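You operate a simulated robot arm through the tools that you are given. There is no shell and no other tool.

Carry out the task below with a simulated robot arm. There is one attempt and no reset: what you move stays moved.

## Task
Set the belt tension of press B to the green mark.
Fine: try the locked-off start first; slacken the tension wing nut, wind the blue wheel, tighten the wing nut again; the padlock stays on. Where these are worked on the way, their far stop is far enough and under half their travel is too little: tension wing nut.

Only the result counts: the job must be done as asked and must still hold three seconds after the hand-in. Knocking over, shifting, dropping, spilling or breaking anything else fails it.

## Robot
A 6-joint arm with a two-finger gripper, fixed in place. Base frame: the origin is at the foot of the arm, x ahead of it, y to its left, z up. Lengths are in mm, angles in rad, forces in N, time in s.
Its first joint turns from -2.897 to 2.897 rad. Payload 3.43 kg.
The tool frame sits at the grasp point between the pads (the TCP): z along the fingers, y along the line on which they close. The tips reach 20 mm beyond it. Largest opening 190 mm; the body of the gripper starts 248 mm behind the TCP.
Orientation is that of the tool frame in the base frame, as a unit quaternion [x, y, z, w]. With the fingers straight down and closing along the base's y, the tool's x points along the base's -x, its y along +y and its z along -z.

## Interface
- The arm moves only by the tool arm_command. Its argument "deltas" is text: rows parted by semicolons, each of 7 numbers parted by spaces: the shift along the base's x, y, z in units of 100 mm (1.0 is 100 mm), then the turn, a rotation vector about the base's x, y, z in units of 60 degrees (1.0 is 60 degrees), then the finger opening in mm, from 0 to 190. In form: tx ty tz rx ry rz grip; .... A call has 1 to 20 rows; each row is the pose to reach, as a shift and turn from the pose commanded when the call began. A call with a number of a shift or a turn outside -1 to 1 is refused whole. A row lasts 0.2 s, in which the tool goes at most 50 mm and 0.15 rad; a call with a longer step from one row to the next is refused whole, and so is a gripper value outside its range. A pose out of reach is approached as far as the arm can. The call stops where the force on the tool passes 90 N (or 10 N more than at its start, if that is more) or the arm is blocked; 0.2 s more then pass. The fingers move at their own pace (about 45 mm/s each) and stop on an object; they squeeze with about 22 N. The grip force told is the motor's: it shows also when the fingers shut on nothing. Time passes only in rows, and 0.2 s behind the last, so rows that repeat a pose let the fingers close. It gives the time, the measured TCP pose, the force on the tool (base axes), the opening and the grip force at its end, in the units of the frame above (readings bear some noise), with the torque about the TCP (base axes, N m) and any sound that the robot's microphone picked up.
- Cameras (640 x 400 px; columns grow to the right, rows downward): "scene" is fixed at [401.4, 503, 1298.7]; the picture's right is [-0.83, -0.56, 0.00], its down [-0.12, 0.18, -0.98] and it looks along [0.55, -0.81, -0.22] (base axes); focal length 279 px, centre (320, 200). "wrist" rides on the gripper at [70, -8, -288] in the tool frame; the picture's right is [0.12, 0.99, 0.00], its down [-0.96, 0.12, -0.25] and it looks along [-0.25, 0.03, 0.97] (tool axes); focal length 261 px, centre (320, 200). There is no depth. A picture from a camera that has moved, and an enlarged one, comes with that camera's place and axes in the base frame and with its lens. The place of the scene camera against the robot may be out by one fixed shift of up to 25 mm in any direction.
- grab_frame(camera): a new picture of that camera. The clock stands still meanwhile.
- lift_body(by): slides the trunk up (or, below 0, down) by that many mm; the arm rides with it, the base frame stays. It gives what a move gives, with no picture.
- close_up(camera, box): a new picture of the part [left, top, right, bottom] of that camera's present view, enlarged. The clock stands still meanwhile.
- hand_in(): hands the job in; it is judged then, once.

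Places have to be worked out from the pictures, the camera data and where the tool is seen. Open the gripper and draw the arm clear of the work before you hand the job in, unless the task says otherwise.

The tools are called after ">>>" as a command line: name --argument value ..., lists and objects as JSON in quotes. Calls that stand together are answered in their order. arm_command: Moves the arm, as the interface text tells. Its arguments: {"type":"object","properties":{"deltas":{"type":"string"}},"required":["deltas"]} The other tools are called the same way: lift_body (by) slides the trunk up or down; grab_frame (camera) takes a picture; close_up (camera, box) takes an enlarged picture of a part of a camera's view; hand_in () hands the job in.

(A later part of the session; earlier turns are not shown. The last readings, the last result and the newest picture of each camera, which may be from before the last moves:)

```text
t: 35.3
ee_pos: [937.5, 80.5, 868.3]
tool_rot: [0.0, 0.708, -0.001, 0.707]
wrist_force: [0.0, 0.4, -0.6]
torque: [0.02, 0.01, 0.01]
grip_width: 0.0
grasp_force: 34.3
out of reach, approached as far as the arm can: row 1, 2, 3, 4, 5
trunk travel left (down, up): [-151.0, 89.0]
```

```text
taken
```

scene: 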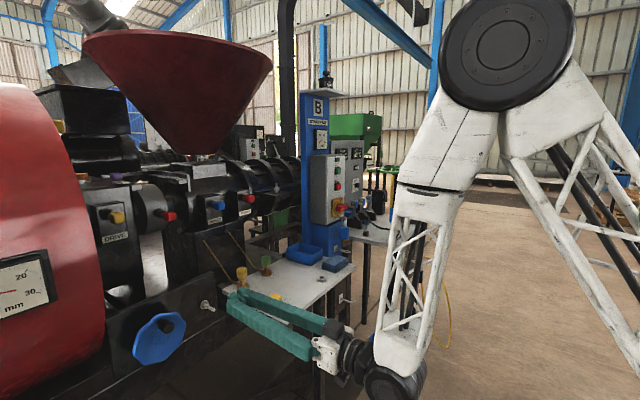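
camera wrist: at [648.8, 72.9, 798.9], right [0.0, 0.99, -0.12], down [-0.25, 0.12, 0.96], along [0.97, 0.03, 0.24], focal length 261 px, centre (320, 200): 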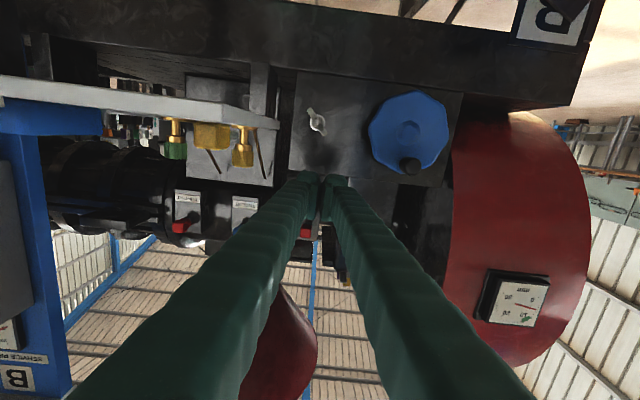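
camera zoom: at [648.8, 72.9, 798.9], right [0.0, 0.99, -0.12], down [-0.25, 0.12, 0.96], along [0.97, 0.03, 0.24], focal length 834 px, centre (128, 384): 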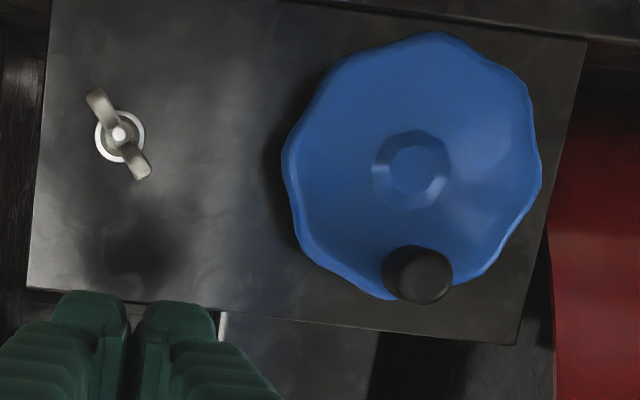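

Nut triangulates to about [1116, 66, 781] and its wings lie about 58° from the y axis. I check the small table's edge clearance and wing nut detail before rolling the gripper.

>>> close_up --camera "wrist" --box '[180, 60, 340, 180]'

>>> close_up --camera "scene" --box '[180, 250, 340, 350]'

>>> close_up --camera "wrist" --box '[296, 95, 340, 140]'

```text
3.33 times, centred on (260, 120) of wrist
camera zoom: at [648.8, 72.9, 798.9], right [0.0, 0.99, -0.12], down [-0.25, 0.12, 0.96], along [0.97, 0.03, 0.24], focal length 869 px, centre (520, 467)
```

zoom: 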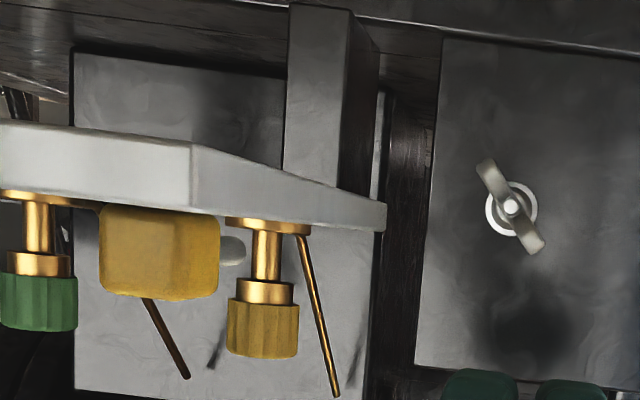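

```text
4.00 times, centred on (260, 300) of scene
camera zoom: at [401.4, 503.0, 1298.7], right [-0.83, -0.56, 0.0], down [-0.12, 0.18, -0.98], along [0.55, -0.81, -0.22], focal length 1116 px, centre (560, -200)
```

zoom: 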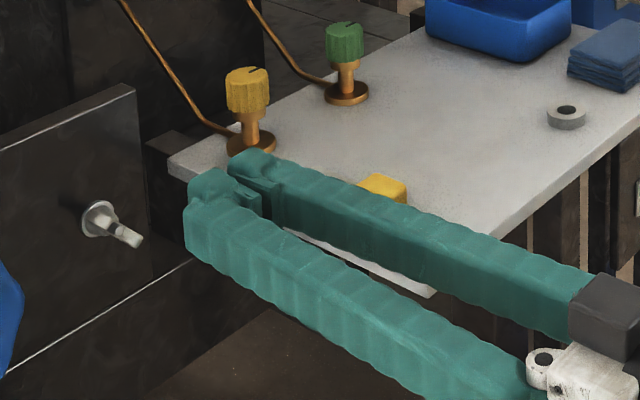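

```text
8.89 times, centred on (318, 118) of wrist
camera zoom: at [648.8, 72.9, 798.9], right [0.0, 0.99, -0.12], down [-0.25, 0.12, 0.96], along [0.97, 0.03, 0.24], focal length 2317 px, centre (338, 933)
```

zoom: 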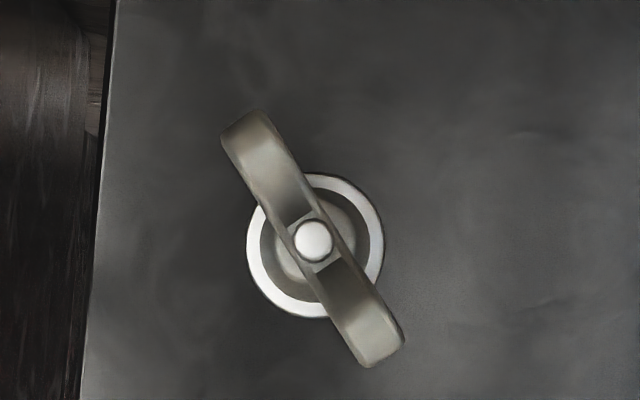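

Geometry is clear: table edge at y≈0, x from 846, top z≈800; wing direction in the base is about 50° from y toward z, so I need a roll of about -40° with a narrow opening. I descend to standoff with that roll.

>>> arm_command --deltas "0.3 0 0 0 0 0 0; 0.3 -0.05 -0.2 -0.13 0 0 10; 0.3 -0.1 -0.4 -0.26 0 0 20; 0.3 -0.145 -0.6 -0.4 0 0 30; 0.3 -0.145 -0.8 -0.53 0 0 40; 0.3 -0.145 -0.87 -0.67 0 0 40; 0.3 -0.145 -0.87 -0.67 0 0 40; 0.3 -0.145 -0.87 -0.67 0 0 40"

>>> grab_frame --camera "wrist"

>>> close_up --camera "scene" --box '[180, 250, 340, 350]'

```text
t: 37.1
ee_pos: [966.4, 64.9, 782.1]
tool_rot: [-0.243, 0.664, -0.244, 0.664]
wrist_force: [-0.1, 0.4, -0.2]
torque: [-0.04, 0.01, -0.03]
grip_width: 40.0
grasp_force: 0.0
trunk travel left (down, up): [-151.0, 89.0]
```

```text
taken
camera wrist: at [677.8, 13.1, 733.9], right [0.0, 0.68, -0.73], down [-0.25, 0.71, 0.66], along [0.97, 0.18, 0.17], focal length 261 px, centre (320, 200)
```

wrist: 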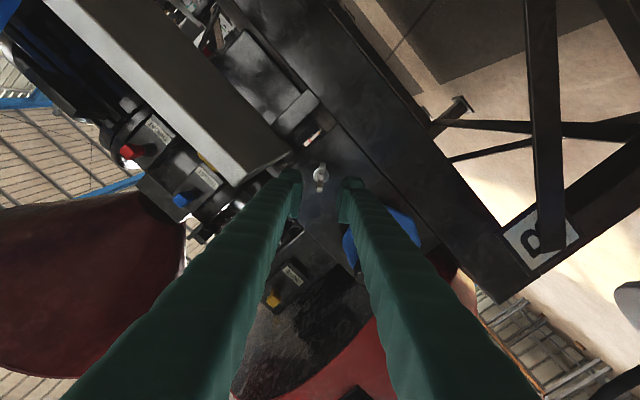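

```text
4.00 times, centred on (260, 300) of scene
camera zoom: at [401.4, 503.0, 1298.7], right [-0.83, -0.56, 0.0], down [-0.12, 0.18, -0.98], along [0.55, -0.81, -0.22], focal length 1116 px, centre (560, -200)
```

zoom: 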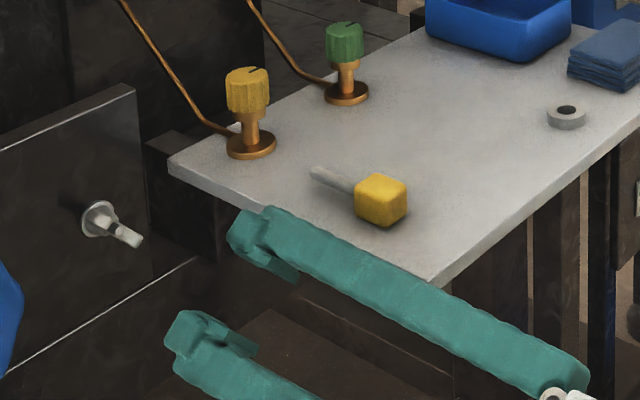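

The nut now appears between the open fingertips. I zoom in to check alignment.

>>> close_up --camera "wrist" --box '[270, 140, 370, 205]'

```text
6.15 times, centred on (320, 172) of wrist
camera zoom: at [677.8, 13.1, 733.9], right [0.0, 0.68, -0.73], down [-0.25, 0.71, 0.66], along [0.97, 0.18, 0.17], focal length 1604 px, centre (320, 369)
```

zoom: 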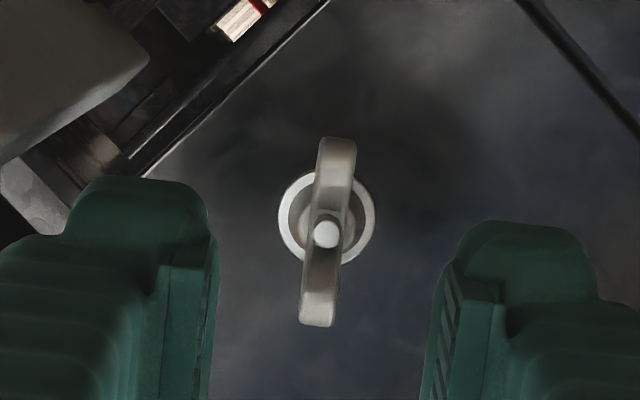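

Alignment is within ~2 mm and <1°; nut base is at x≈1109. I advance to x≈1065 slowly and check again.

>>> arm_command --deltas "0.25 0.015 0 0 0 0 40; 0.5 0.015 0 0 0 0 40; 0.75 0.015 0 0 0 0 40; 1 0.015 0 0 0 0 40; 1 0.015 0 0 0 0 40"

>>> close_up --camera "wrist" --box '[270, 140, 370, 205]'

>>> close_up --camera "scene" --box '[160, 250, 320, 350]'

>>> grab_frame --camera "wrist"

```text
t: 38.3
ee_pos: [1066.8, 63.3, 783.4]
tool_rot: [-0.243, 0.664, -0.244, 0.663]
wrist_force: [0.1, -0.1, -0.5]
torque: [0.0, -0.01, -0.02]
grip_width: 40.3
grasp_force: 0.0
trunk travel left (down, up): [-151.0, 89.0]
```

```text
6.15 times, centred on (320, 172) of wrist
camera zoom: at [777.6, 13.3, 735.6], right [0.0, 0.68, -0.73], down [-0.25, 0.71, 0.66], along [0.97, 0.18, 0.17], focal length 1604 px, centre (320, 369)
```

zoom: 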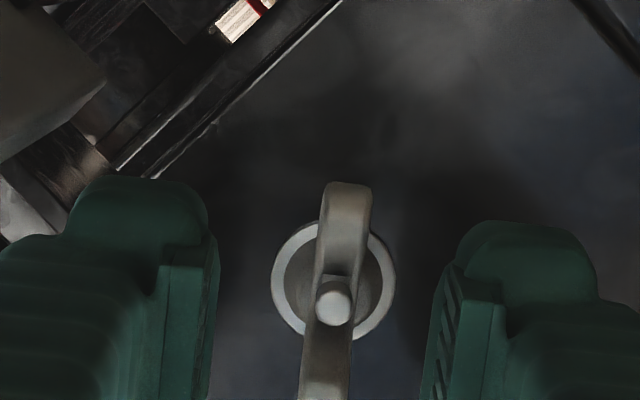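

```text
4.00 times, centred on (240, 300) of scene
camera zoom: at [401.4, 503.0, 1298.7], right [-0.83, -0.56, 0.0], down [-0.12, 0.18, -0.98], along [0.55, -0.81, -0.22], focal length 1116 px, centre (640, -200)
```

zoom: 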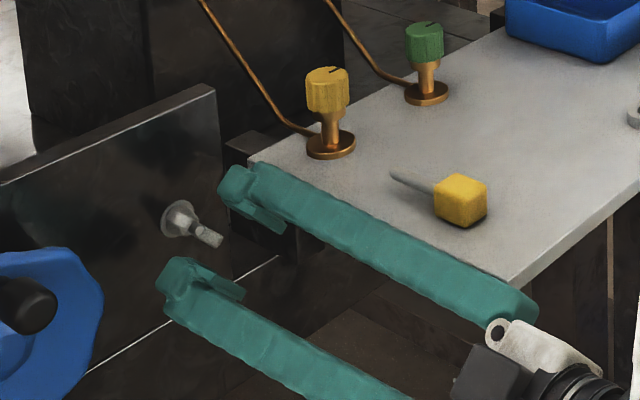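

```text
taken
camera wrist: at [777.6, 13.3, 735.6], right [0.0, 0.68, -0.73], down [-0.25, 0.71, 0.66], along [0.97, 0.18, 0.17], focal length 261 px, centre (320, 200)
```

wrist: 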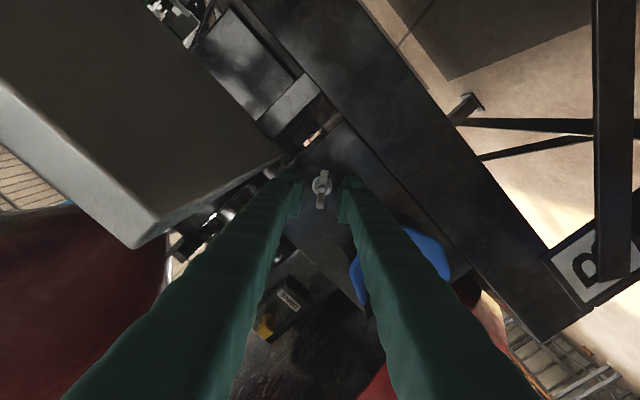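

Nut is ~3 mm toward image-right. I correct by (+2, -2) mm, advance 12 mm more and close on the wings.

>>> arm_command --deltas "0.04 0.02 -0.02 0 0 0 40; 0.08 0.02 -0.02 0 0 0 40; 0.12 0.02 -0.02 0 0 0 40; 0.12 0.02 -0.02 0 0 0 40"

>>> grab_frame --camera "wrist"

>>> close_up --camera "wrist" --box '[270, 150, 370, 215]'

>>> close_up --camera "scene" --box '[180, 280, 260, 330]'

```text
t: 39.3
ee_pos: [1078.4, 67.8, 780.2]
tool_rot: [-0.243, 0.664, -0.245, 0.664]
wrist_force: [-0.2, -0.2, 0.3]
torque: [-0.03, 0.0, 0.02]
grip_width: 40.3
grasp_force: 0.1
trunk travel left (down, up): [-151.0, 89.0]
```

```text
taken
camera wrist: at [789.4, 15.7, 732.3], right [0.0, 0.68, -0.73], down [-0.25, 0.71, 0.66], along [0.97, 0.18, 0.17], focal length 261 px, centre (320, 200)
```

wrist: 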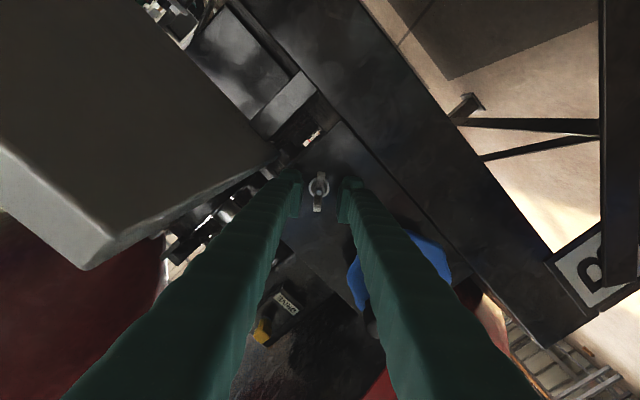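

```text
6.15 times, centred on (320, 182) of wrist
camera zoom: at [789.4, 15.7, 732.3], right [0.0, 0.68, -0.73], down [-0.25, 0.71, 0.66], along [0.97, 0.18, 0.17], focal length 1604 px, centre (320, 308)
```

zoom: 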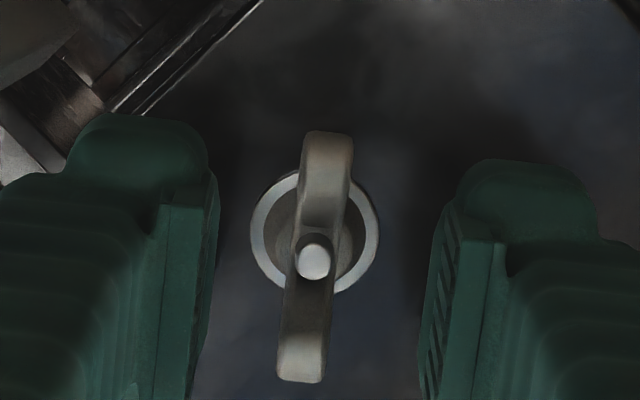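

```text
8.00 times, centred on (220, 305) of scene
camera zoom: at [401.4, 503.0, 1298.7], right [-0.83, -0.56, 0.0], down [-0.12, 0.18, -0.98], along [0.55, -0.81, -0.22], focal length 2232 px, centre (1120, -640)
```

zoom: 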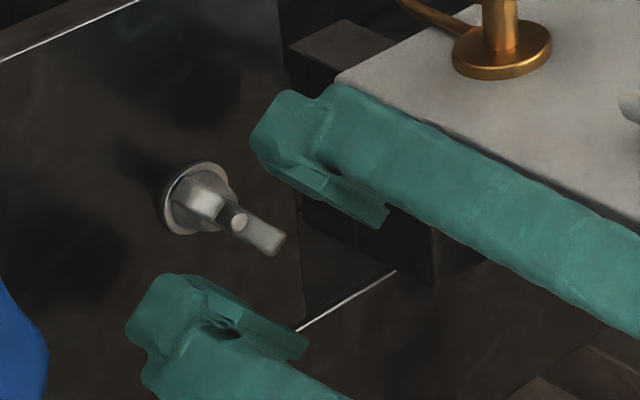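

Well centred, tips ~9 mm short of the washer with wings between the pads. Closing the gripper on the wings.

>>> arm_command --deltas "0 0 0 0 0 0 20; 0 0 0 0 0 0 0; 0 0 0 0 0 0 0; 0 0 0 0 0 0 0; 0 0 0 0 0 0 0"

>>> close_up --camera "scene" --box '[180, 280, 260, 330]'

>>> close_up --camera "wrist" --box '[270, 150, 370, 215]'

```text
t: 40.5
ee_pos: [1076.9, 64.8, 780.0]
tool_rot: [-0.242, 0.664, -0.245, 0.663]
wrist_force: [-37.6, -6.9, 6.1]
torque: [-0.04, -0.13, -0.1]
grip_width: 5.8
grasp_force: 34.5
trunk travel left (down, up): [-151.0, 89.0]
```

```text
8.00 times, centred on (220, 305) of scene
camera zoom: at [401.4, 503.0, 1298.7], right [-0.83, -0.56, 0.0], down [-0.12, 0.18, -0.98], along [0.55, -0.81, -0.22], focal length 2232 px, centre (1120, -640)
```

zoom: 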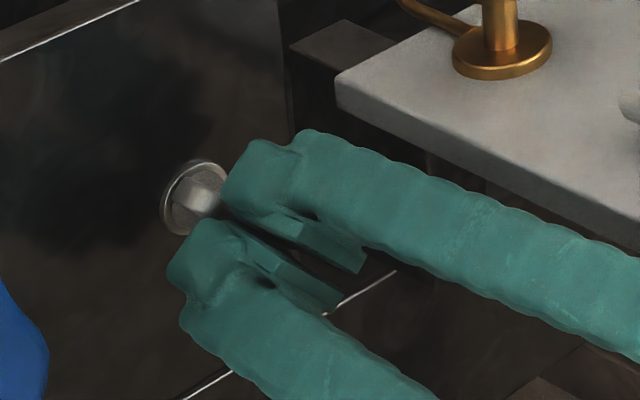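

```text
6.15 times, centred on (320, 182) of wrist
camera zoom: at [787.8, 15.0, 733.0], right [0.0, 0.68, -0.73], down [-0.25, 0.71, 0.66], along [0.97, 0.18, 0.17], focal length 1604 px, centre (320, 308)
```

zoom: 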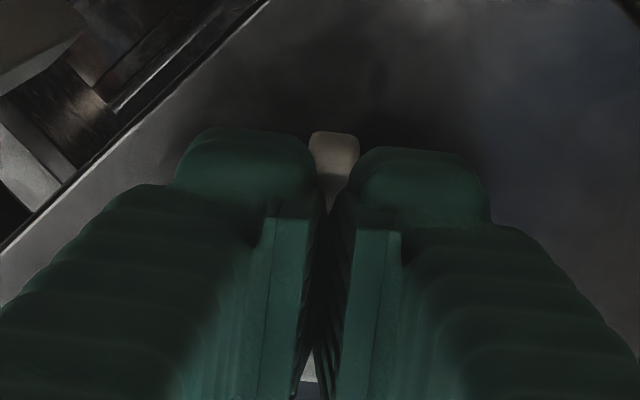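

Gripped (5.8 mm) but there's -37 N axial reaction, so the tips are wedging on the nut's boss. I reopen, back off 5 mm and close again.

>>> arm_command --deltas "0 0 0 0 0 0 30; 0 0 0 0 0 0 30; -0.05 0 0 0 0 0 30; -0.05 0 0 0 0 0 0; -0.05 0 0 0 0 0 0; -0.05 0 0 0 0 0 0; -0.05 0 0 0 0 0 0"

>>> close_up --camera "wrist" --box '[270, 150, 370, 215]'

```text
t: 42.1
ee_pos: [1073.7, 68.0, 780.3]
tool_rot: [-0.243, 0.664, -0.245, 0.664]
wrist_force: [-0.1, -0.2, 0.0]
torque: [0.02, -0.01, 0.01]
grip_width: 0.1
grasp_force: 22.8
trunk travel left (down, up): [-151.0, 89.0]
```

```text
6.15 times, centred on (320, 182) of wrist
camera zoom: at [784.2, 16.3, 732.5], right [0.0, 0.68, -0.73], down [-0.25, 0.71, 0.66], along [0.97, 0.18, 0.17], focal length 1604 px, centre (320, 308)
```

zoom: 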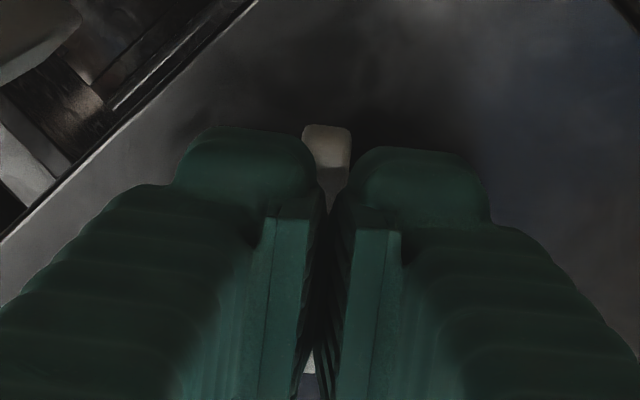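

The pads closed just ahead of the wings, so the wings begin deeper (~x 1096+). I reopen, go deeper to x≈1088 and look before closing.

>>> arm_command --deltas "0 0 0 0 0 0 40; 0 0 0 0 0 0 40; 0 0 0 0 0 0 40; 0.05 -0.01 0.005 0 0 0 40; 0.1 -0.01 0.005 0 0 0 40; 0.15 -0.01 0.005 0 0 0 40; 0.15 -0.01 0.005 0 0 0 40"

>>> close_up --camera "wrist" --box '[270, 150, 370, 215]'

>>> close_up --camera "scene" --box '[180, 280, 260, 330]'

>>> close_up --camera "scene" --box '[200, 250, 360, 400]'

```text
t: 43.7
ee_pos: [1088.2, 68.2, 781.7]
tool_rot: [-0.242, 0.664, -0.244, 0.664]
wrist_force: [0.8, -0.2, 0.2]
torque: [0.02, 0.0, -0.01]
grip_width: 40.4
grasp_force: 0.0
trunk travel left (down, up): [-151.0, 89.0]
```

```text
6.15 times, centred on (320, 182) of wrist
camera zoom: at [799.2, 16.5, 733.8], right [0.0, 0.68, -0.73], down [-0.25, 0.71, 0.66], along [0.97, 0.18, 0.17], focal length 1604 px, centre (320, 308)
```

zoom: 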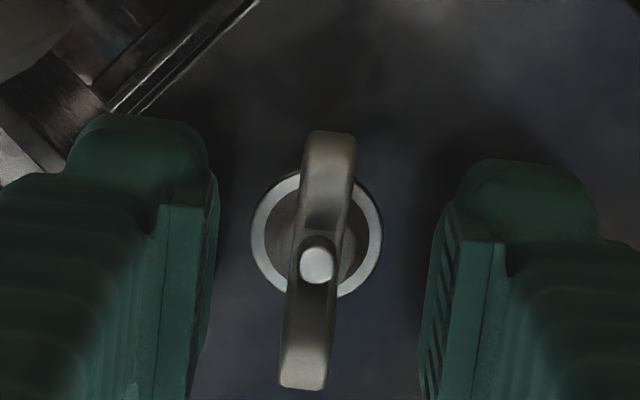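

```text
8.00 times, centred on (220, 305) of scene
camera zoom: at [401.4, 503.0, 1298.7], right [-0.83, -0.56, 0.0], down [-0.12, 0.18, -0.98], along [0.55, -0.81, -0.22], focal length 2232 px, centre (1120, -640)
```

zoom: 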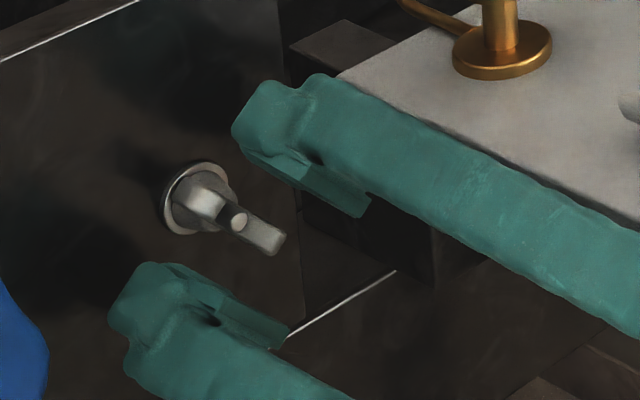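

```text
2.67 times, centred on (280, 325) of scene
camera zoom: at [401.4, 503.0, 1298.7], right [-0.83, -0.56, 0.0], down [-0.12, 0.18, -0.98], along [0.55, -0.81, -0.22], focal length 744 px, centre (427, -133)
```

zoom: 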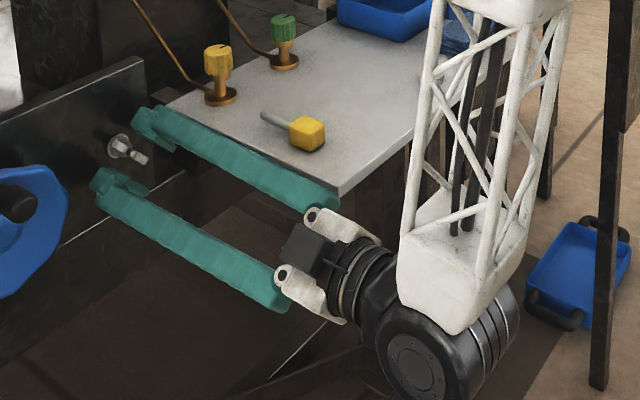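

Refined washer depth is about x≈1133, wing fronts ≈1095. I advance 6 mm more and close on the wings.

>>> arm_command --deltas "0.03 0 0.01 0 0 0 40; 0.06 0 0.01 0 0 0 40; 0.06 0 0.01 0 0 0 20; 0.06 0 0.01 0 0 0 0; 0.06 0 0.01 0 0 0 0; 0.06 0 0.01 0 0 0 0; 0.06 0 0.01 0 0 0 0"

>>> close_up --camera "wrist" --box '[270, 150, 370, 215]'

>>> close_up --camera "scene" --box '[180, 280, 260, 330]'

```text
t: 45.3
ee_pos: [1094.7, 66.0, 782.8]
tool_rot: [-0.244, 0.664, -0.244, 0.664]
wrist_force: [4.1, -0.4, 2.8]
torque: [-0.02, 0.04, 0.0]
grip_width: 9.2
grasp_force: 43.1
trunk travel left (down, up): [-151.0, 89.0]
```

```text
6.15 times, centred on (320, 182) of wrist
camera zoom: at [805.4, 16.1, 734.7], right [0.0, 0.68, -0.73], down [-0.25, 0.71, 0.66], along [0.97, 0.18, 0.17], focal length 1604 px, centre (320, 308)
```

zoom: 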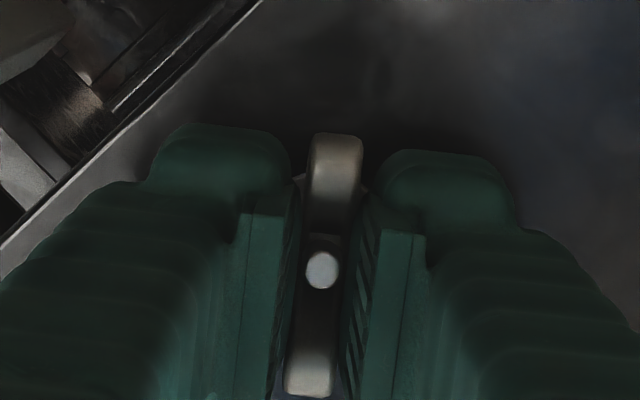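

```text
8.00 times, centred on (220, 305) of scene
camera zoom: at [401.4, 503.0, 1298.7], right [-0.83, -0.56, 0.0], down [-0.12, 0.18, -0.98], along [0.55, -0.81, -0.22], focal length 2232 px, centre (1120, -640)
```

zoom: 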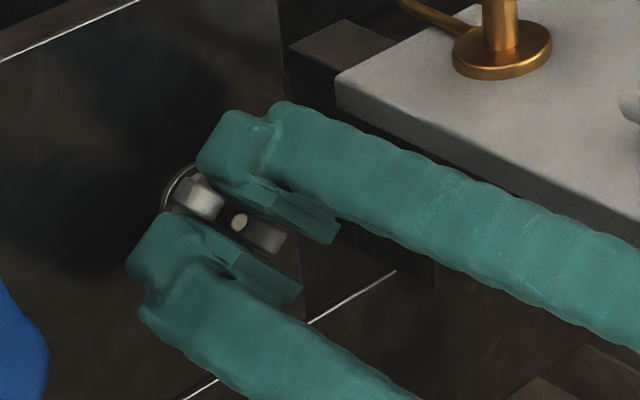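

Good grip (9.2 mm, small side forces). Now I slacken: roll counter-clockwise (negative about x) in small steps, watching torque.

>>> arm_command --deltas "0 0 0 -0.08 0 0 0; 0 0 0 -0.16 0 0 0; 0 0 0 -0.24 0 0 0; 0 0 0 -0.32 0 0 0"

>>> close_up --camera "wrist" --box '[270, 150, 370, 215]'

>>> close_up --camera "scene" --box '[180, 280, 260, 330]'

```text
t: 46.3
ee_pos: [1093.9, 67.5, 781.9]
tool_rot: [-0.352, 0.614, -0.351, 0.613]
wrist_force: [-0.7, 1.5, -1.0]
torque: [0.03, -0.01, 0.06]
grip_width: 9.1
grasp_force: 42.7
trunk travel left (down, up): [-151.0, 89.0]
```

```text
6.15 times, centred on (320, 182) of wrist
camera zoom: at [805.5, 3.6, 753.8], right [0.0, 0.4, -0.92], down [-0.25, 0.89, 0.39], along [0.97, 0.23, 0.1], focal length 1604 px, centre (320, 308)
```

zoom: 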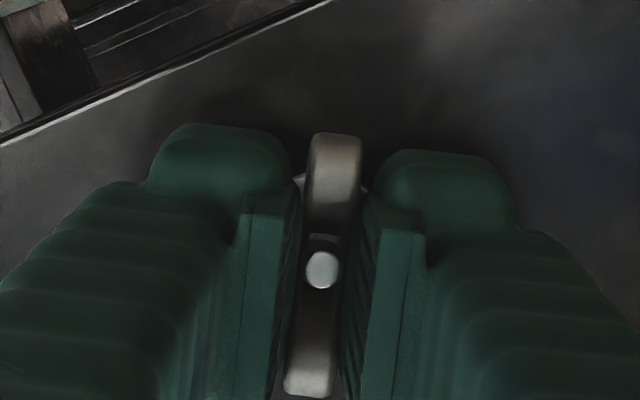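

```text
8.00 times, centred on (220, 305) of scene
camera zoom: at [401.4, 503.0, 1298.7], right [-0.83, -0.56, 0.0], down [-0.12, 0.18, -0.98], along [0.55, -0.81, -0.22], focal length 2232 px, centre (1120, -640)
```

zoom: 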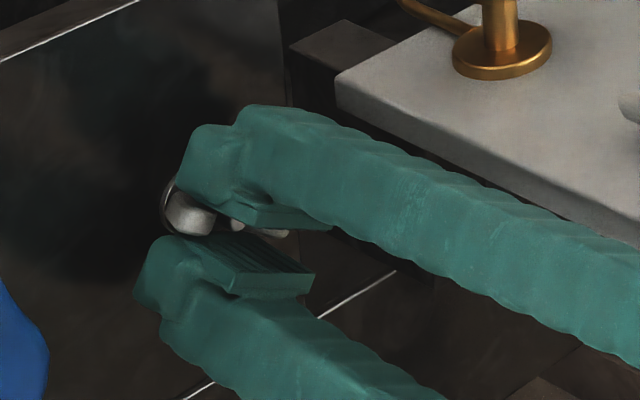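

The nut turns freely with the gripper. I keep turning counter-clockwise.

>>> arm_command --deltas "0 0 0 -0.1 0 0 0; 0 0 0 -0.2 0 0 0; 0 0 0 -0.3 0 0 0; 0 0 0 -0.4 0 0 0; 0 0 0 -0.5 0 0 0; 0 0 0 -0.6 0 0 0"

>>> close_up --camera "wrist" --box '[270, 150, 370, 215]'

>>> grab_frame --camera "scene"

```text
t: 47.7
ee_pos: [1094.5, 67.5, 779.0]
tool_rot: [0.524, -0.476, 0.523, -0.475]
wrist_force: [-0.1, 7.0, -19.4]
torque: [0.06, 0.14, 0.0]
grip_width: 9.1
grasp_force: 43.0
trunk travel left (down, up): [-151.0, 89.0]
```

```text
6.15 times, centred on (320, 182) of wrist
camera zoom: at [805.5, -0.5, 796.0], right [0.0, -0.22, -0.98], down [-0.25, 0.95, -0.21], along [0.97, 0.24, -0.06], focal length 1604 px, centre (320, 308)
```

zoom: 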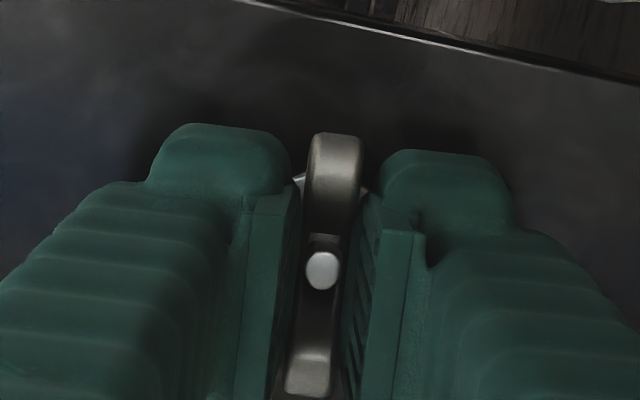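

```text
taken
```

scene: 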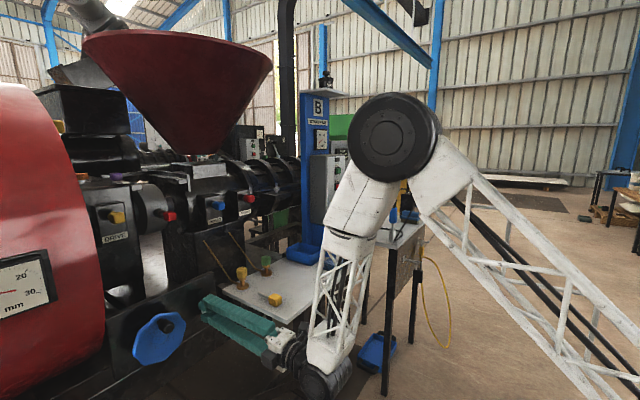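

Still turning with the nut; side force suggests the nut axis is ~3 mm lower/closer (≈ y 63.5, z 779). I correct and continue turning.

>>> arm_command --deltas "0 -0.02 -0.035 0 0 0 0; 0 -0.02 -0.035 -0.1 0 0 0; 0 -0.02 -0.035 -0.2 0 0 0; 0 -0.02 -0.035 -0.3 0 0 0; 0 -0.02 -0.035 -0.4 0 0 0; 0 -0.02 -0.035 -0.5 0 0 0"

>>> close_up --camera "wrist" --box '[270, 150, 370, 215]'

```text
t: 49.1
ee_pos: [1094.1, 67.9, 778.0]
tool_rot: [0.629, -0.321, 0.629, -0.324]
wrist_force: [2.7, 36.8, -8.1]
torque: [-0.02, 0.21, 0.49]
grip_width: 9.1
grasp_force: 42.6
trunk travel left (down, up): [-151.0, 89.0]
```

```text
6.15 times, centred on (320, 182) of wrist
camera zoom: at [805.6, 15.1, 826.3], right [0.0, -0.68, -0.74], down [-0.25, 0.71, -0.65], along [0.97, 0.18, -0.17], focal length 1604 px, centre (320, 308)
```

zoom: 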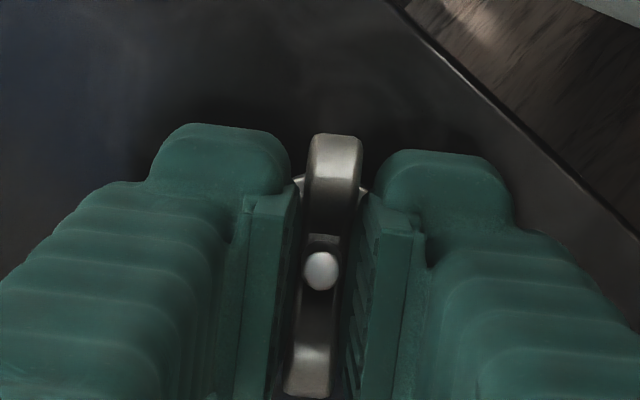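

The y correction was wrong (force +37 N in y); the axis is near y≈68.8, z≈776.5. I shift back and relax, checking forces before continuing.

>>> arm_command --deltas "0 0.01 -0.005 0 0 0 0; 0 0.023 -0.01 0 0 0 0; 0 0.023 -0.01 0 0 0 0"

```text
t: 49.9
ee_pos: [1095.0, 69.0, 779.2]
tool_rot: [0.627, -0.324, 0.629, -0.324]
wrist_force: [0.4, 30.7, 2.6]
torque: [-0.08, -0.04, 0.21]
grip_width: 8.7
grasp_force: 43.1
trunk travel left (down, up): [-151.0, 89.0]
```

Force fell only a little; I nudge another 3 mm in +y to find the neutral point.

>>> arm_command --deltas "0 0.015 0 0 0 0 0; 0 0.03 0 0 0 0 0; 0 0.03 0 0 0 0 0"

>>> grab_frame --camera "scene"

>>> grab_frame --camera "wrist"

```text
t: 50.7
ee_pos: [1094.1, 67.2, 779.0]
tool_rot: [0.627, -0.325, 0.63, -0.323]
wrist_force: [10.9, 3.5, 8.9]
torque: [-0.01, -0.29, -0.29]
grip_width: 9.1
grasp_force: 42.6
trunk travel left (down, up): [-151.0, 89.0]
```

```text
taken
```

scene: 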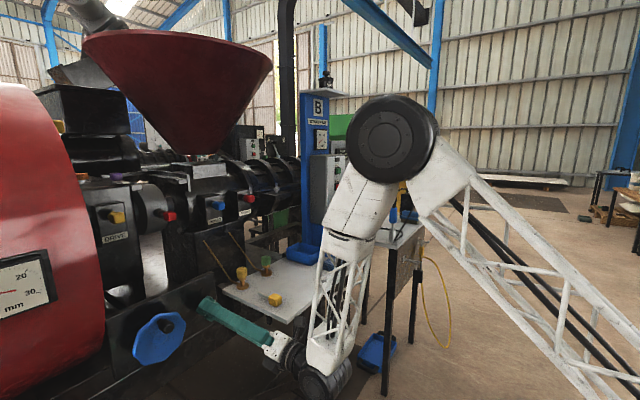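

```text
taken
camera wrist: at [805.1, 16.6, 825.8], right [0.0, -0.67, -0.74], down [-0.24, 0.72, -0.65], along [0.97, 0.18, -0.16], focal length 261 px, centre (320, 200)
```

wrist: 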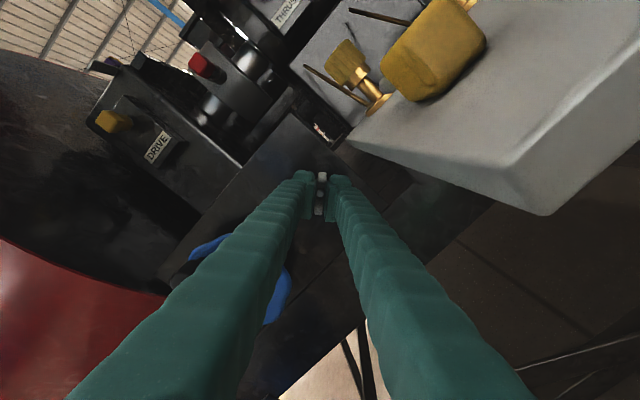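

Forces are near neutral now. I continue turning counter-clockwise in a shorter stretch.

>>> arm_command --deltas "0 0 0 -0.08 0 0 0; 0 0 0 -0.16 0 0 0; 0 0 0 -0.24 0 0 0; 0 0 0 -0.32 0 0 0; 0 0 0 -0.4 0 0 0"

>>> close_up --camera "wrist" --box '[270, 150, 370, 215]'

```text
t: 51.9
ee_pos: [1093.3, 66.9, 776.6]
tool_rot: [0.682, -0.187, 0.683, -0.185]
wrist_force: [0.8, -36.1, 4.8]
torque: [1.35, -0.27, -0.47]
grip_width: 12.9
grasp_force: 44.9
trunk travel left (down, up): [-151.0, 89.0]
```

```text
6.15 times, centred on (320, 182) of wrist
camera zoom: at [805.1, 40.4, 842.4], right [0.0, -0.92, -0.4], down [-0.25, 0.39, -0.89], along [0.97, 0.1, -0.23], focal length 1604 px, centre (320, 308)
```

zoom: 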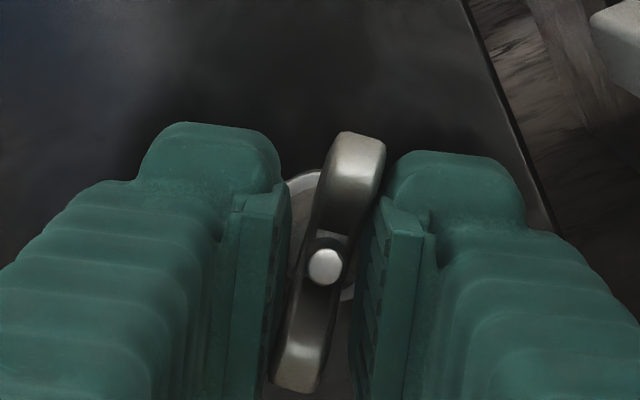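

Torque rose to 1.35 N·m and the wings lag the pads by ~8°: the nut has reached its far stop after ~100°. I relax the roll, open, and back out to inspect.

>>> arm_command --deltas "0 -0.02 0 0.07 0 0 0; 0 -0.02 0 0.13 0 0 0; 0 -0.02 0 0.13 0 0 40; 0 -0.02 0 0.13 0 0 40; 0 -0.02 0 0.13 0 0 40; 0 -0.02 0 0.13 0 0 40"

>>> close_up --camera "wrist" --box '[270, 150, 370, 215]'

```text
t: 53.3
ee_pos: [1093.5, 69.1, 776.9]
tool_rot: [0.668, -0.231, 0.669, -0.232]
wrist_force: [0.0, 0.0, -0.2]
torque: [-0.03, 0.01, 0.01]
grip_width: 40.1
grasp_force: 0.2
trunk travel left (down, up): [-151.0, 89.0]
```

```text
6.15 times, centred on (320, 182) of wrist
camera zoom: at [805.2, 32.6, 837.7], right [0.0, -0.85, -0.52], down [-0.25, 0.51, -0.83], along [0.97, 0.13, -0.21], focal length 1604 px, centre (320, 308)
```

zoom: 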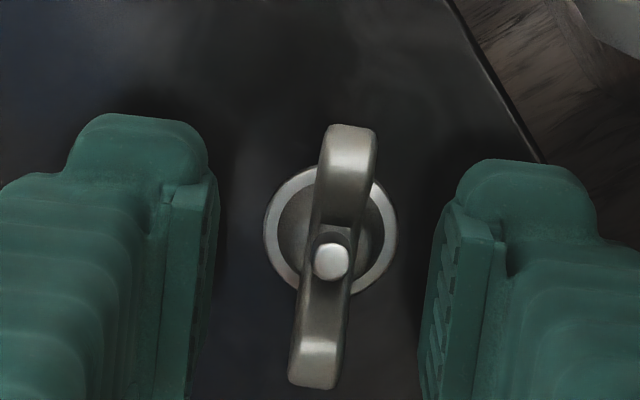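

The nut rests at its far stop (turned ~100°). Now I back straight out, then roll to -90° (fingers closing vertically) and shift toward the wheel.

>>> arm_command --deltas "-0.2 0 0 0 0 0 40; -0.4 0 0 0 0 0 40; -0.6 0 0 0 0 0 40; -0.8 0 0 0 0 0 40; -1 0 0 0 0 0 40; -1 0 0 0 0 0 40"

>>> arm_command --deltas "-0.15 0.2 0.1 0.1 0 0 60; -0.15 0.5 0.2 0.2 0 0 60; -0.15 0.75 0.3 0.3 0 0 60; -0.15 1 0.4 0.45 0 0 60; -0.15 1 0.4 0.6 0 0 60; -0.15 1 0.4 0.75 0 0 60; -0.15 1 0.4 0.85 0 0 60; -0.15 1 0.4 0.85 0 0 60"

>>> grab_frame --camera "wrist"

>>> grab_frame --camera "scene"

```text
t: 54.7
ee_pos: [995.2, 69.5, 776.7]
tool_rot: [0.668, -0.231, 0.668, -0.233]
wrist_force: [-0.6, 0.5, -0.4]
torque: [-0.02, 0.01, 0.01]
grip_width: 40.2
grasp_force: 0.1
trunk travel left (down, up): [-151.0, 89.0]
```

```text
refused: row 4 steps farther than a row can; nothing moved
```

```text
taken
camera wrist: at [705.5, 33.5, 837.6], right [0.0, -0.85, -0.52], down [-0.25, 0.51, -0.83], along [0.97, 0.13, -0.21], focal length 261 px, centre (320, 200)
```

wrist: 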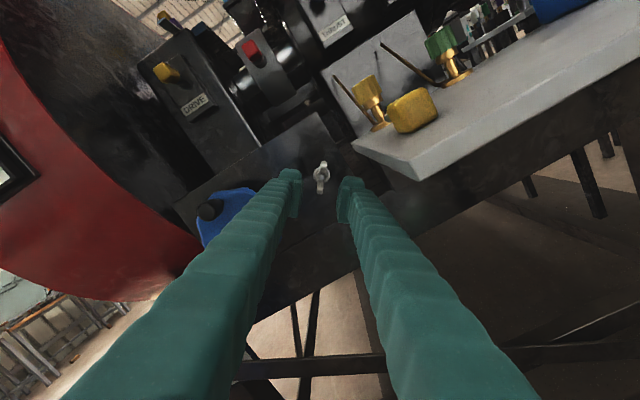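

```text
taken
```

scene: 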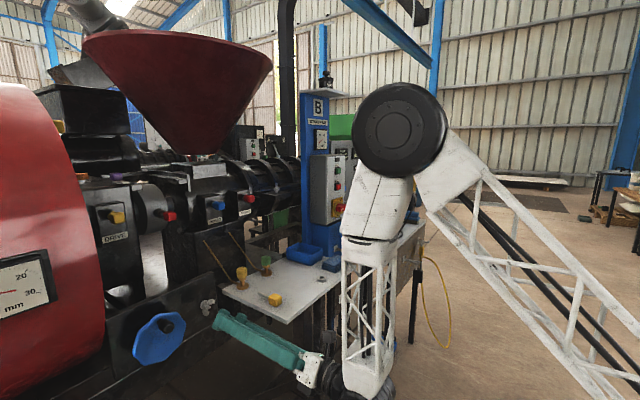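

One row turned too far per step; I resend with smaller roll steps.

>>> arm_command --deltas "-0.15 0.2 0.1 0.12 0 0 60; -0.15 0.4 0.2 0.24 0 0 60; -0.15 0.6 0.3 0.36 0 0 60; -0.15 0.8 0.4 0.48 0 0 60; -0.15 1 0.4 0.6 0 0 60; -0.15 1 0.4 0.72 0 0 60; -0.15 1 0.4 0.85 0 0 60; -0.15 1 0.4 0.85 0 0 60"

>>> grab_frame --camera "wrist"

>>> grab_frame --camera "scene"

```text
t: 56.5
ee_pos: [980.6, 168.0, 818.1]
tool_rot: [0.502, -0.497, 0.503, -0.497]
wrist_force: [0.7, -0.1, 0.5]
torque: [-0.02, -0.01, 0.0]
grip_width: 60.1
grasp_force: 0.0
trunk travel left (down, up): [-151.0, 89.0]
```

```text
taken
camera wrist: at [690.5, 99.0, 826.2], right [0.0, -0.13, -0.99], down [-0.25, 0.96, -0.13], along [0.97, 0.24, -0.03], focal length 261 px, centre (320, 200)
```

wrist: 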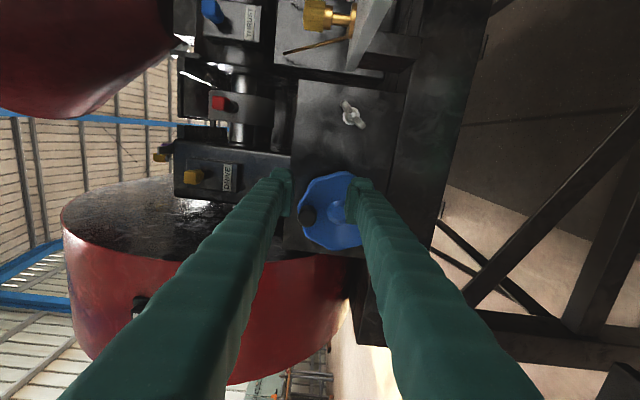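

```text
taken
```

scene: 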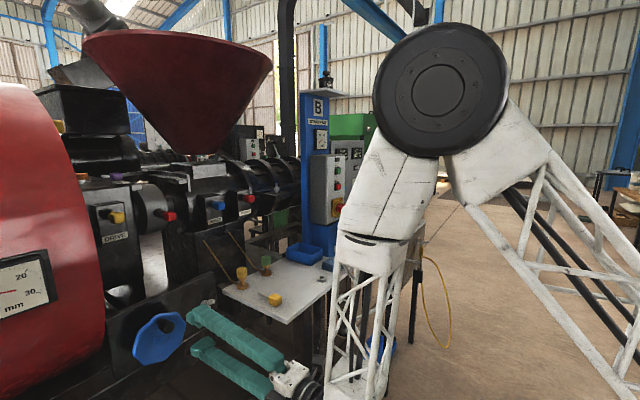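

I zoom on the wheel from here for exact knob and hub positions.

>>> close_up --camera "wrist" --box '[260, 150, 400, 260]'

>>> close_up --camera "scene" --box '[100, 280, 260, 400]'

>>> close_up --camera "scene" --box '[0, 240, 80, 330]'

```text
3.64 times, centred on (330, 205) of wrist
camera zoom: at [690.5, 99.0, 826.2], right [0.0, -0.13, -0.99], down [-0.25, 0.96, -0.13], along [0.97, 0.24, -0.03], focal length 948 px, centre (284, 182)
```

zoom: 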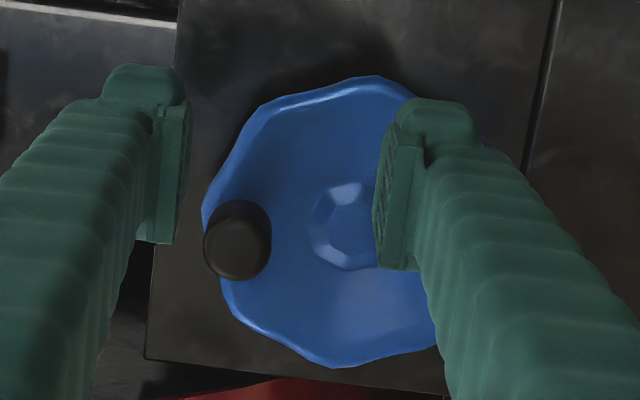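

```text
3.33 times, centred on (180, 340) of scene
camera zoom: at [401.4, 503.0, 1298.7], right [-0.83, -0.56, 0.0], down [-0.12, 0.18, -0.98], along [0.55, -0.81, -0.22], focal length 930 px, centre (787, -267)
```

zoom: 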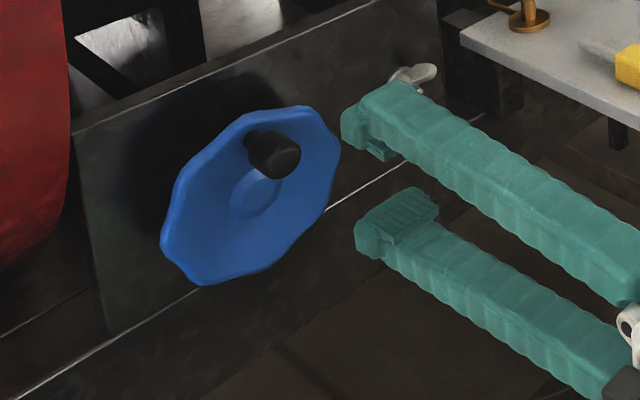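

```text
4.44 times, centred on (40, 285) of scene
camera zoom: at [401.4, 503.0, 1298.7], right [-0.83, -0.56, 0.0], down [-0.12, 0.18, -0.98], along [0.55, -0.81, -0.22], focal length 1240 px, centre (1564, -178)
```

zoom: 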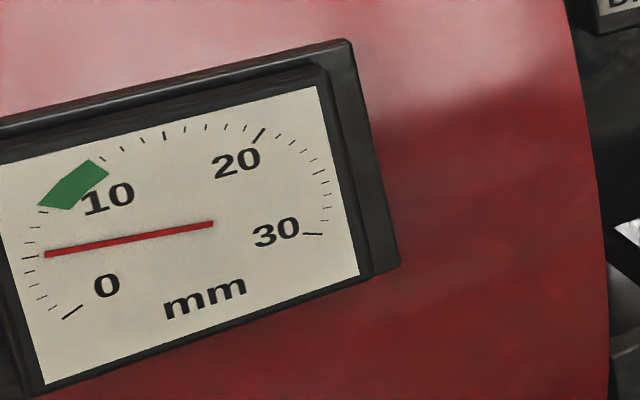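

Hub ≈ (1110, 222, 781), knob ≈ (1070, 224, 830), ~28 mm thick; gauge green mark is centred on 10, needle near 5. I align on the knob and approach partway.

>>> arm_command --deltas "0 0.25 0.07 0 0 0 55; 0 0.5 0.14 0 0 0 55; 0.15 0.54 0.14 0 0 0 55; 0.3 0.54 0.14 0 0 0 55; 0.45 0.54 0.14 0 0 0 55; 0.45 0.54 0.14 0 0 0 55"

>>> grab_frame --camera "wrist"

>>> close_up --camera "wrist" --box '[260, 140, 400, 250]'

>>> close_up --camera "scene" --box '[100, 280, 260, 400]'

```text
t: 57.9
ee_pos: [1024.6, 223.9, 832.2]
tool_rot: [0.502, -0.496, 0.504, -0.497]
wrist_force: [0.6, 0.8, -1.8]
torque: [-0.02, -0.02, 0.01]
grip_width: 54.7
grasp_force: 0.1
trunk travel left (down, up): [-151.0, 89.0]
```

```text
taken
camera wrist: at [736.0, 154.1, 841.5], right [0.0, -0.13, -0.99], down [-0.25, 0.96, -0.13], along [0.97, 0.24, -0.03], focal length 261 px, centre (320, 200)
```

wrist: 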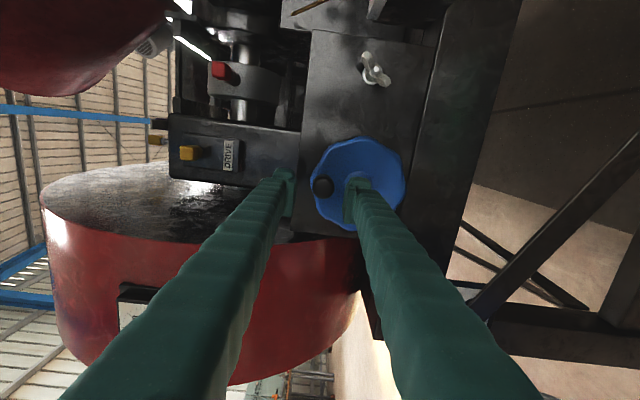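

```text
3.64 times, centred on (330, 195) of wrist
camera zoom: at [736.0, 154.1, 841.5], right [0.0, -0.13, -0.99], down [-0.25, 0.96, -0.13], along [0.97, 0.24, -0.03], focal length 948 px, centre (284, 218)
```

zoom: 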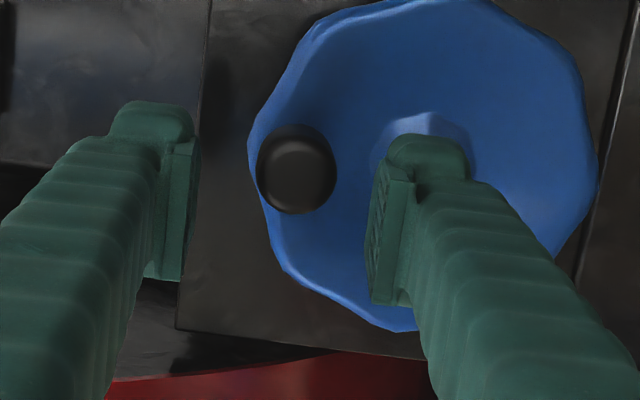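

```text
3.33 times, centred on (180, 340) of scene
camera zoom: at [401.4, 503.0, 1298.7], right [-0.83, -0.56, 0.0], down [-0.12, 0.18, -0.98], along [0.55, -0.81, -0.22], focal length 930 px, centre (787, -267)
```

zoom: 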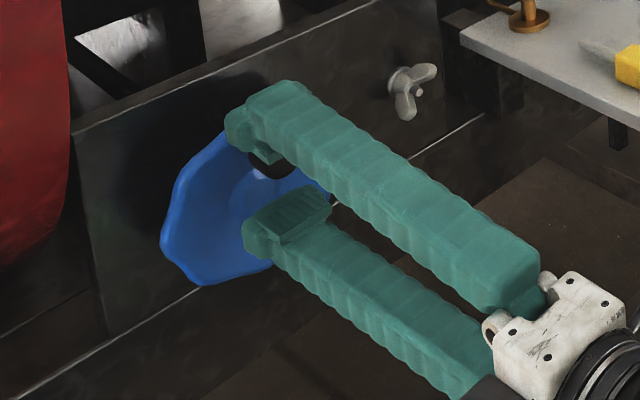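

Refined: knob front ≈ (1036, 214, 828), hub ≈ (1065, 210, 785). I shift -9 mm in y, -4 mm in z and go 15 mm forward, then check.

>>> arm_command --deltas "0 -0.09 -0.04 0 0 0 55; 0.05 -0.09 -0.04 0 0 0 55; 0.1 -0.09 -0.04 0 0 0 55; 0.15 -0.09 -0.04 0 0 0 55; 0.15 -0.09 -0.04 0 0 0 55"

>>> close_up --camera "wrist" --box '[260, 140, 400, 250]'

>>> close_up --camera "scene" --box '[100, 280, 220, 370]'

```text
t: 59.1
ee_pos: [1039.7, 213.1, 827.7]
tool_rot: [0.503, -0.497, 0.503, -0.496]
wrist_force: [0.0, 0.5, 0.5]
torque: [-0.01, -0.01, 0.0]
grip_width: 55.0
grasp_force: 0.1
trunk travel left (down, up): [-151.0, 89.0]
```

```text
3.64 times, centred on (330, 195) of wrist
camera zoom: at [750.3, 144.3, 837.6], right [0.0, -0.13, -0.99], down [-0.25, 0.96, -0.13], along [0.97, 0.24, -0.03], focal length 948 px, centre (284, 218)
```

zoom: 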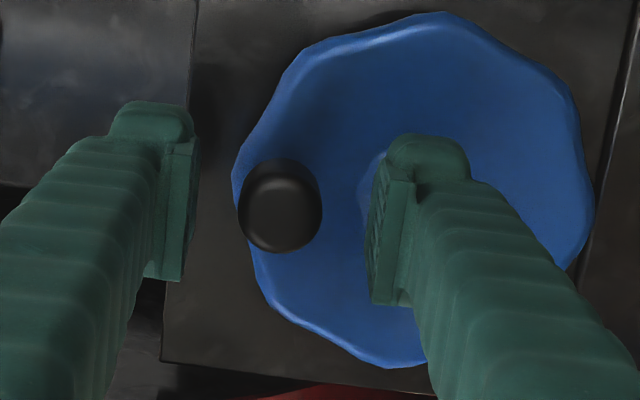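

```text
4.44 times, centred on (160, 325) of scene
camera zoom: at [401.4, 503.0, 1298.7], right [-0.83, -0.56, 0.0], down [-0.12, 0.18, -0.98], along [0.55, -0.81, -0.22], focal length 1240 px, centre (1031, -356)
```

zoom: 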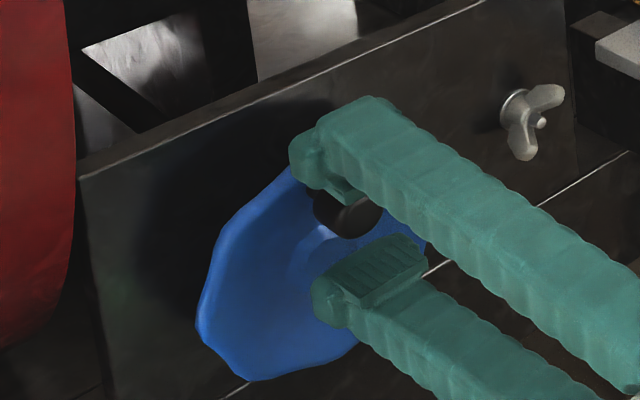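

Knob is centred between the pads with good overlap. I close on it.

>>> arm_command --deltas "0 0 0 0 0 0 35; 0 0 0 0 0 0 20; 0 0 0 0 0 0 15; 0 0 0 0 0 0 15; 0 0 0 0 0 0 15"

>>> close_up --camera "wrist" --box '[260, 140, 400, 250]'

>>> close_up --camera "scene" --box '[100, 280, 220, 370]'

```text
t: 60.3
ee_pos: [1040.3, 214.0, 827.6]
tool_rot: [0.503, -0.497, 0.504, -0.497]
wrist_force: [3.8, 0.8, 7.4]
torque: [-0.03, -0.05, -0.02]
grip_width: 25.7
grasp_force: 45.0
trunk travel left (down, up): [-151.0, 89.0]
```

```text
3.64 times, centred on (330, 195) of wrist
camera zoom: at [750.4, 144.2, 838.2], right [0.0, -0.13, -0.99], down [-0.25, 0.96, -0.13], along [0.97, 0.24, -0.03], focal length 948 px, centre (284, 218)
```

zoom: 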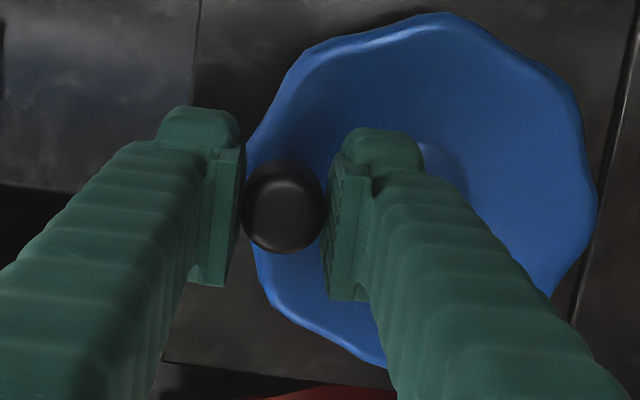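

```text
4.44 times, centred on (160, 325) of scene
camera zoom: at [401.4, 503.0, 1298.7], right [-0.83, -0.56, 0.0], down [-0.12, 0.18, -0.98], along [0.55, -0.81, -0.22], focal length 1240 px, centre (1031, -356)
```

zoom: 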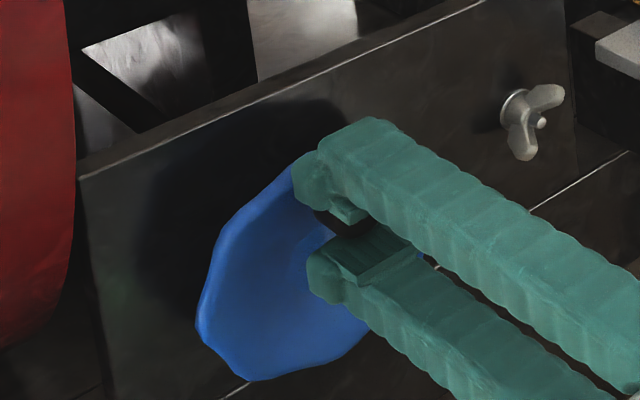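

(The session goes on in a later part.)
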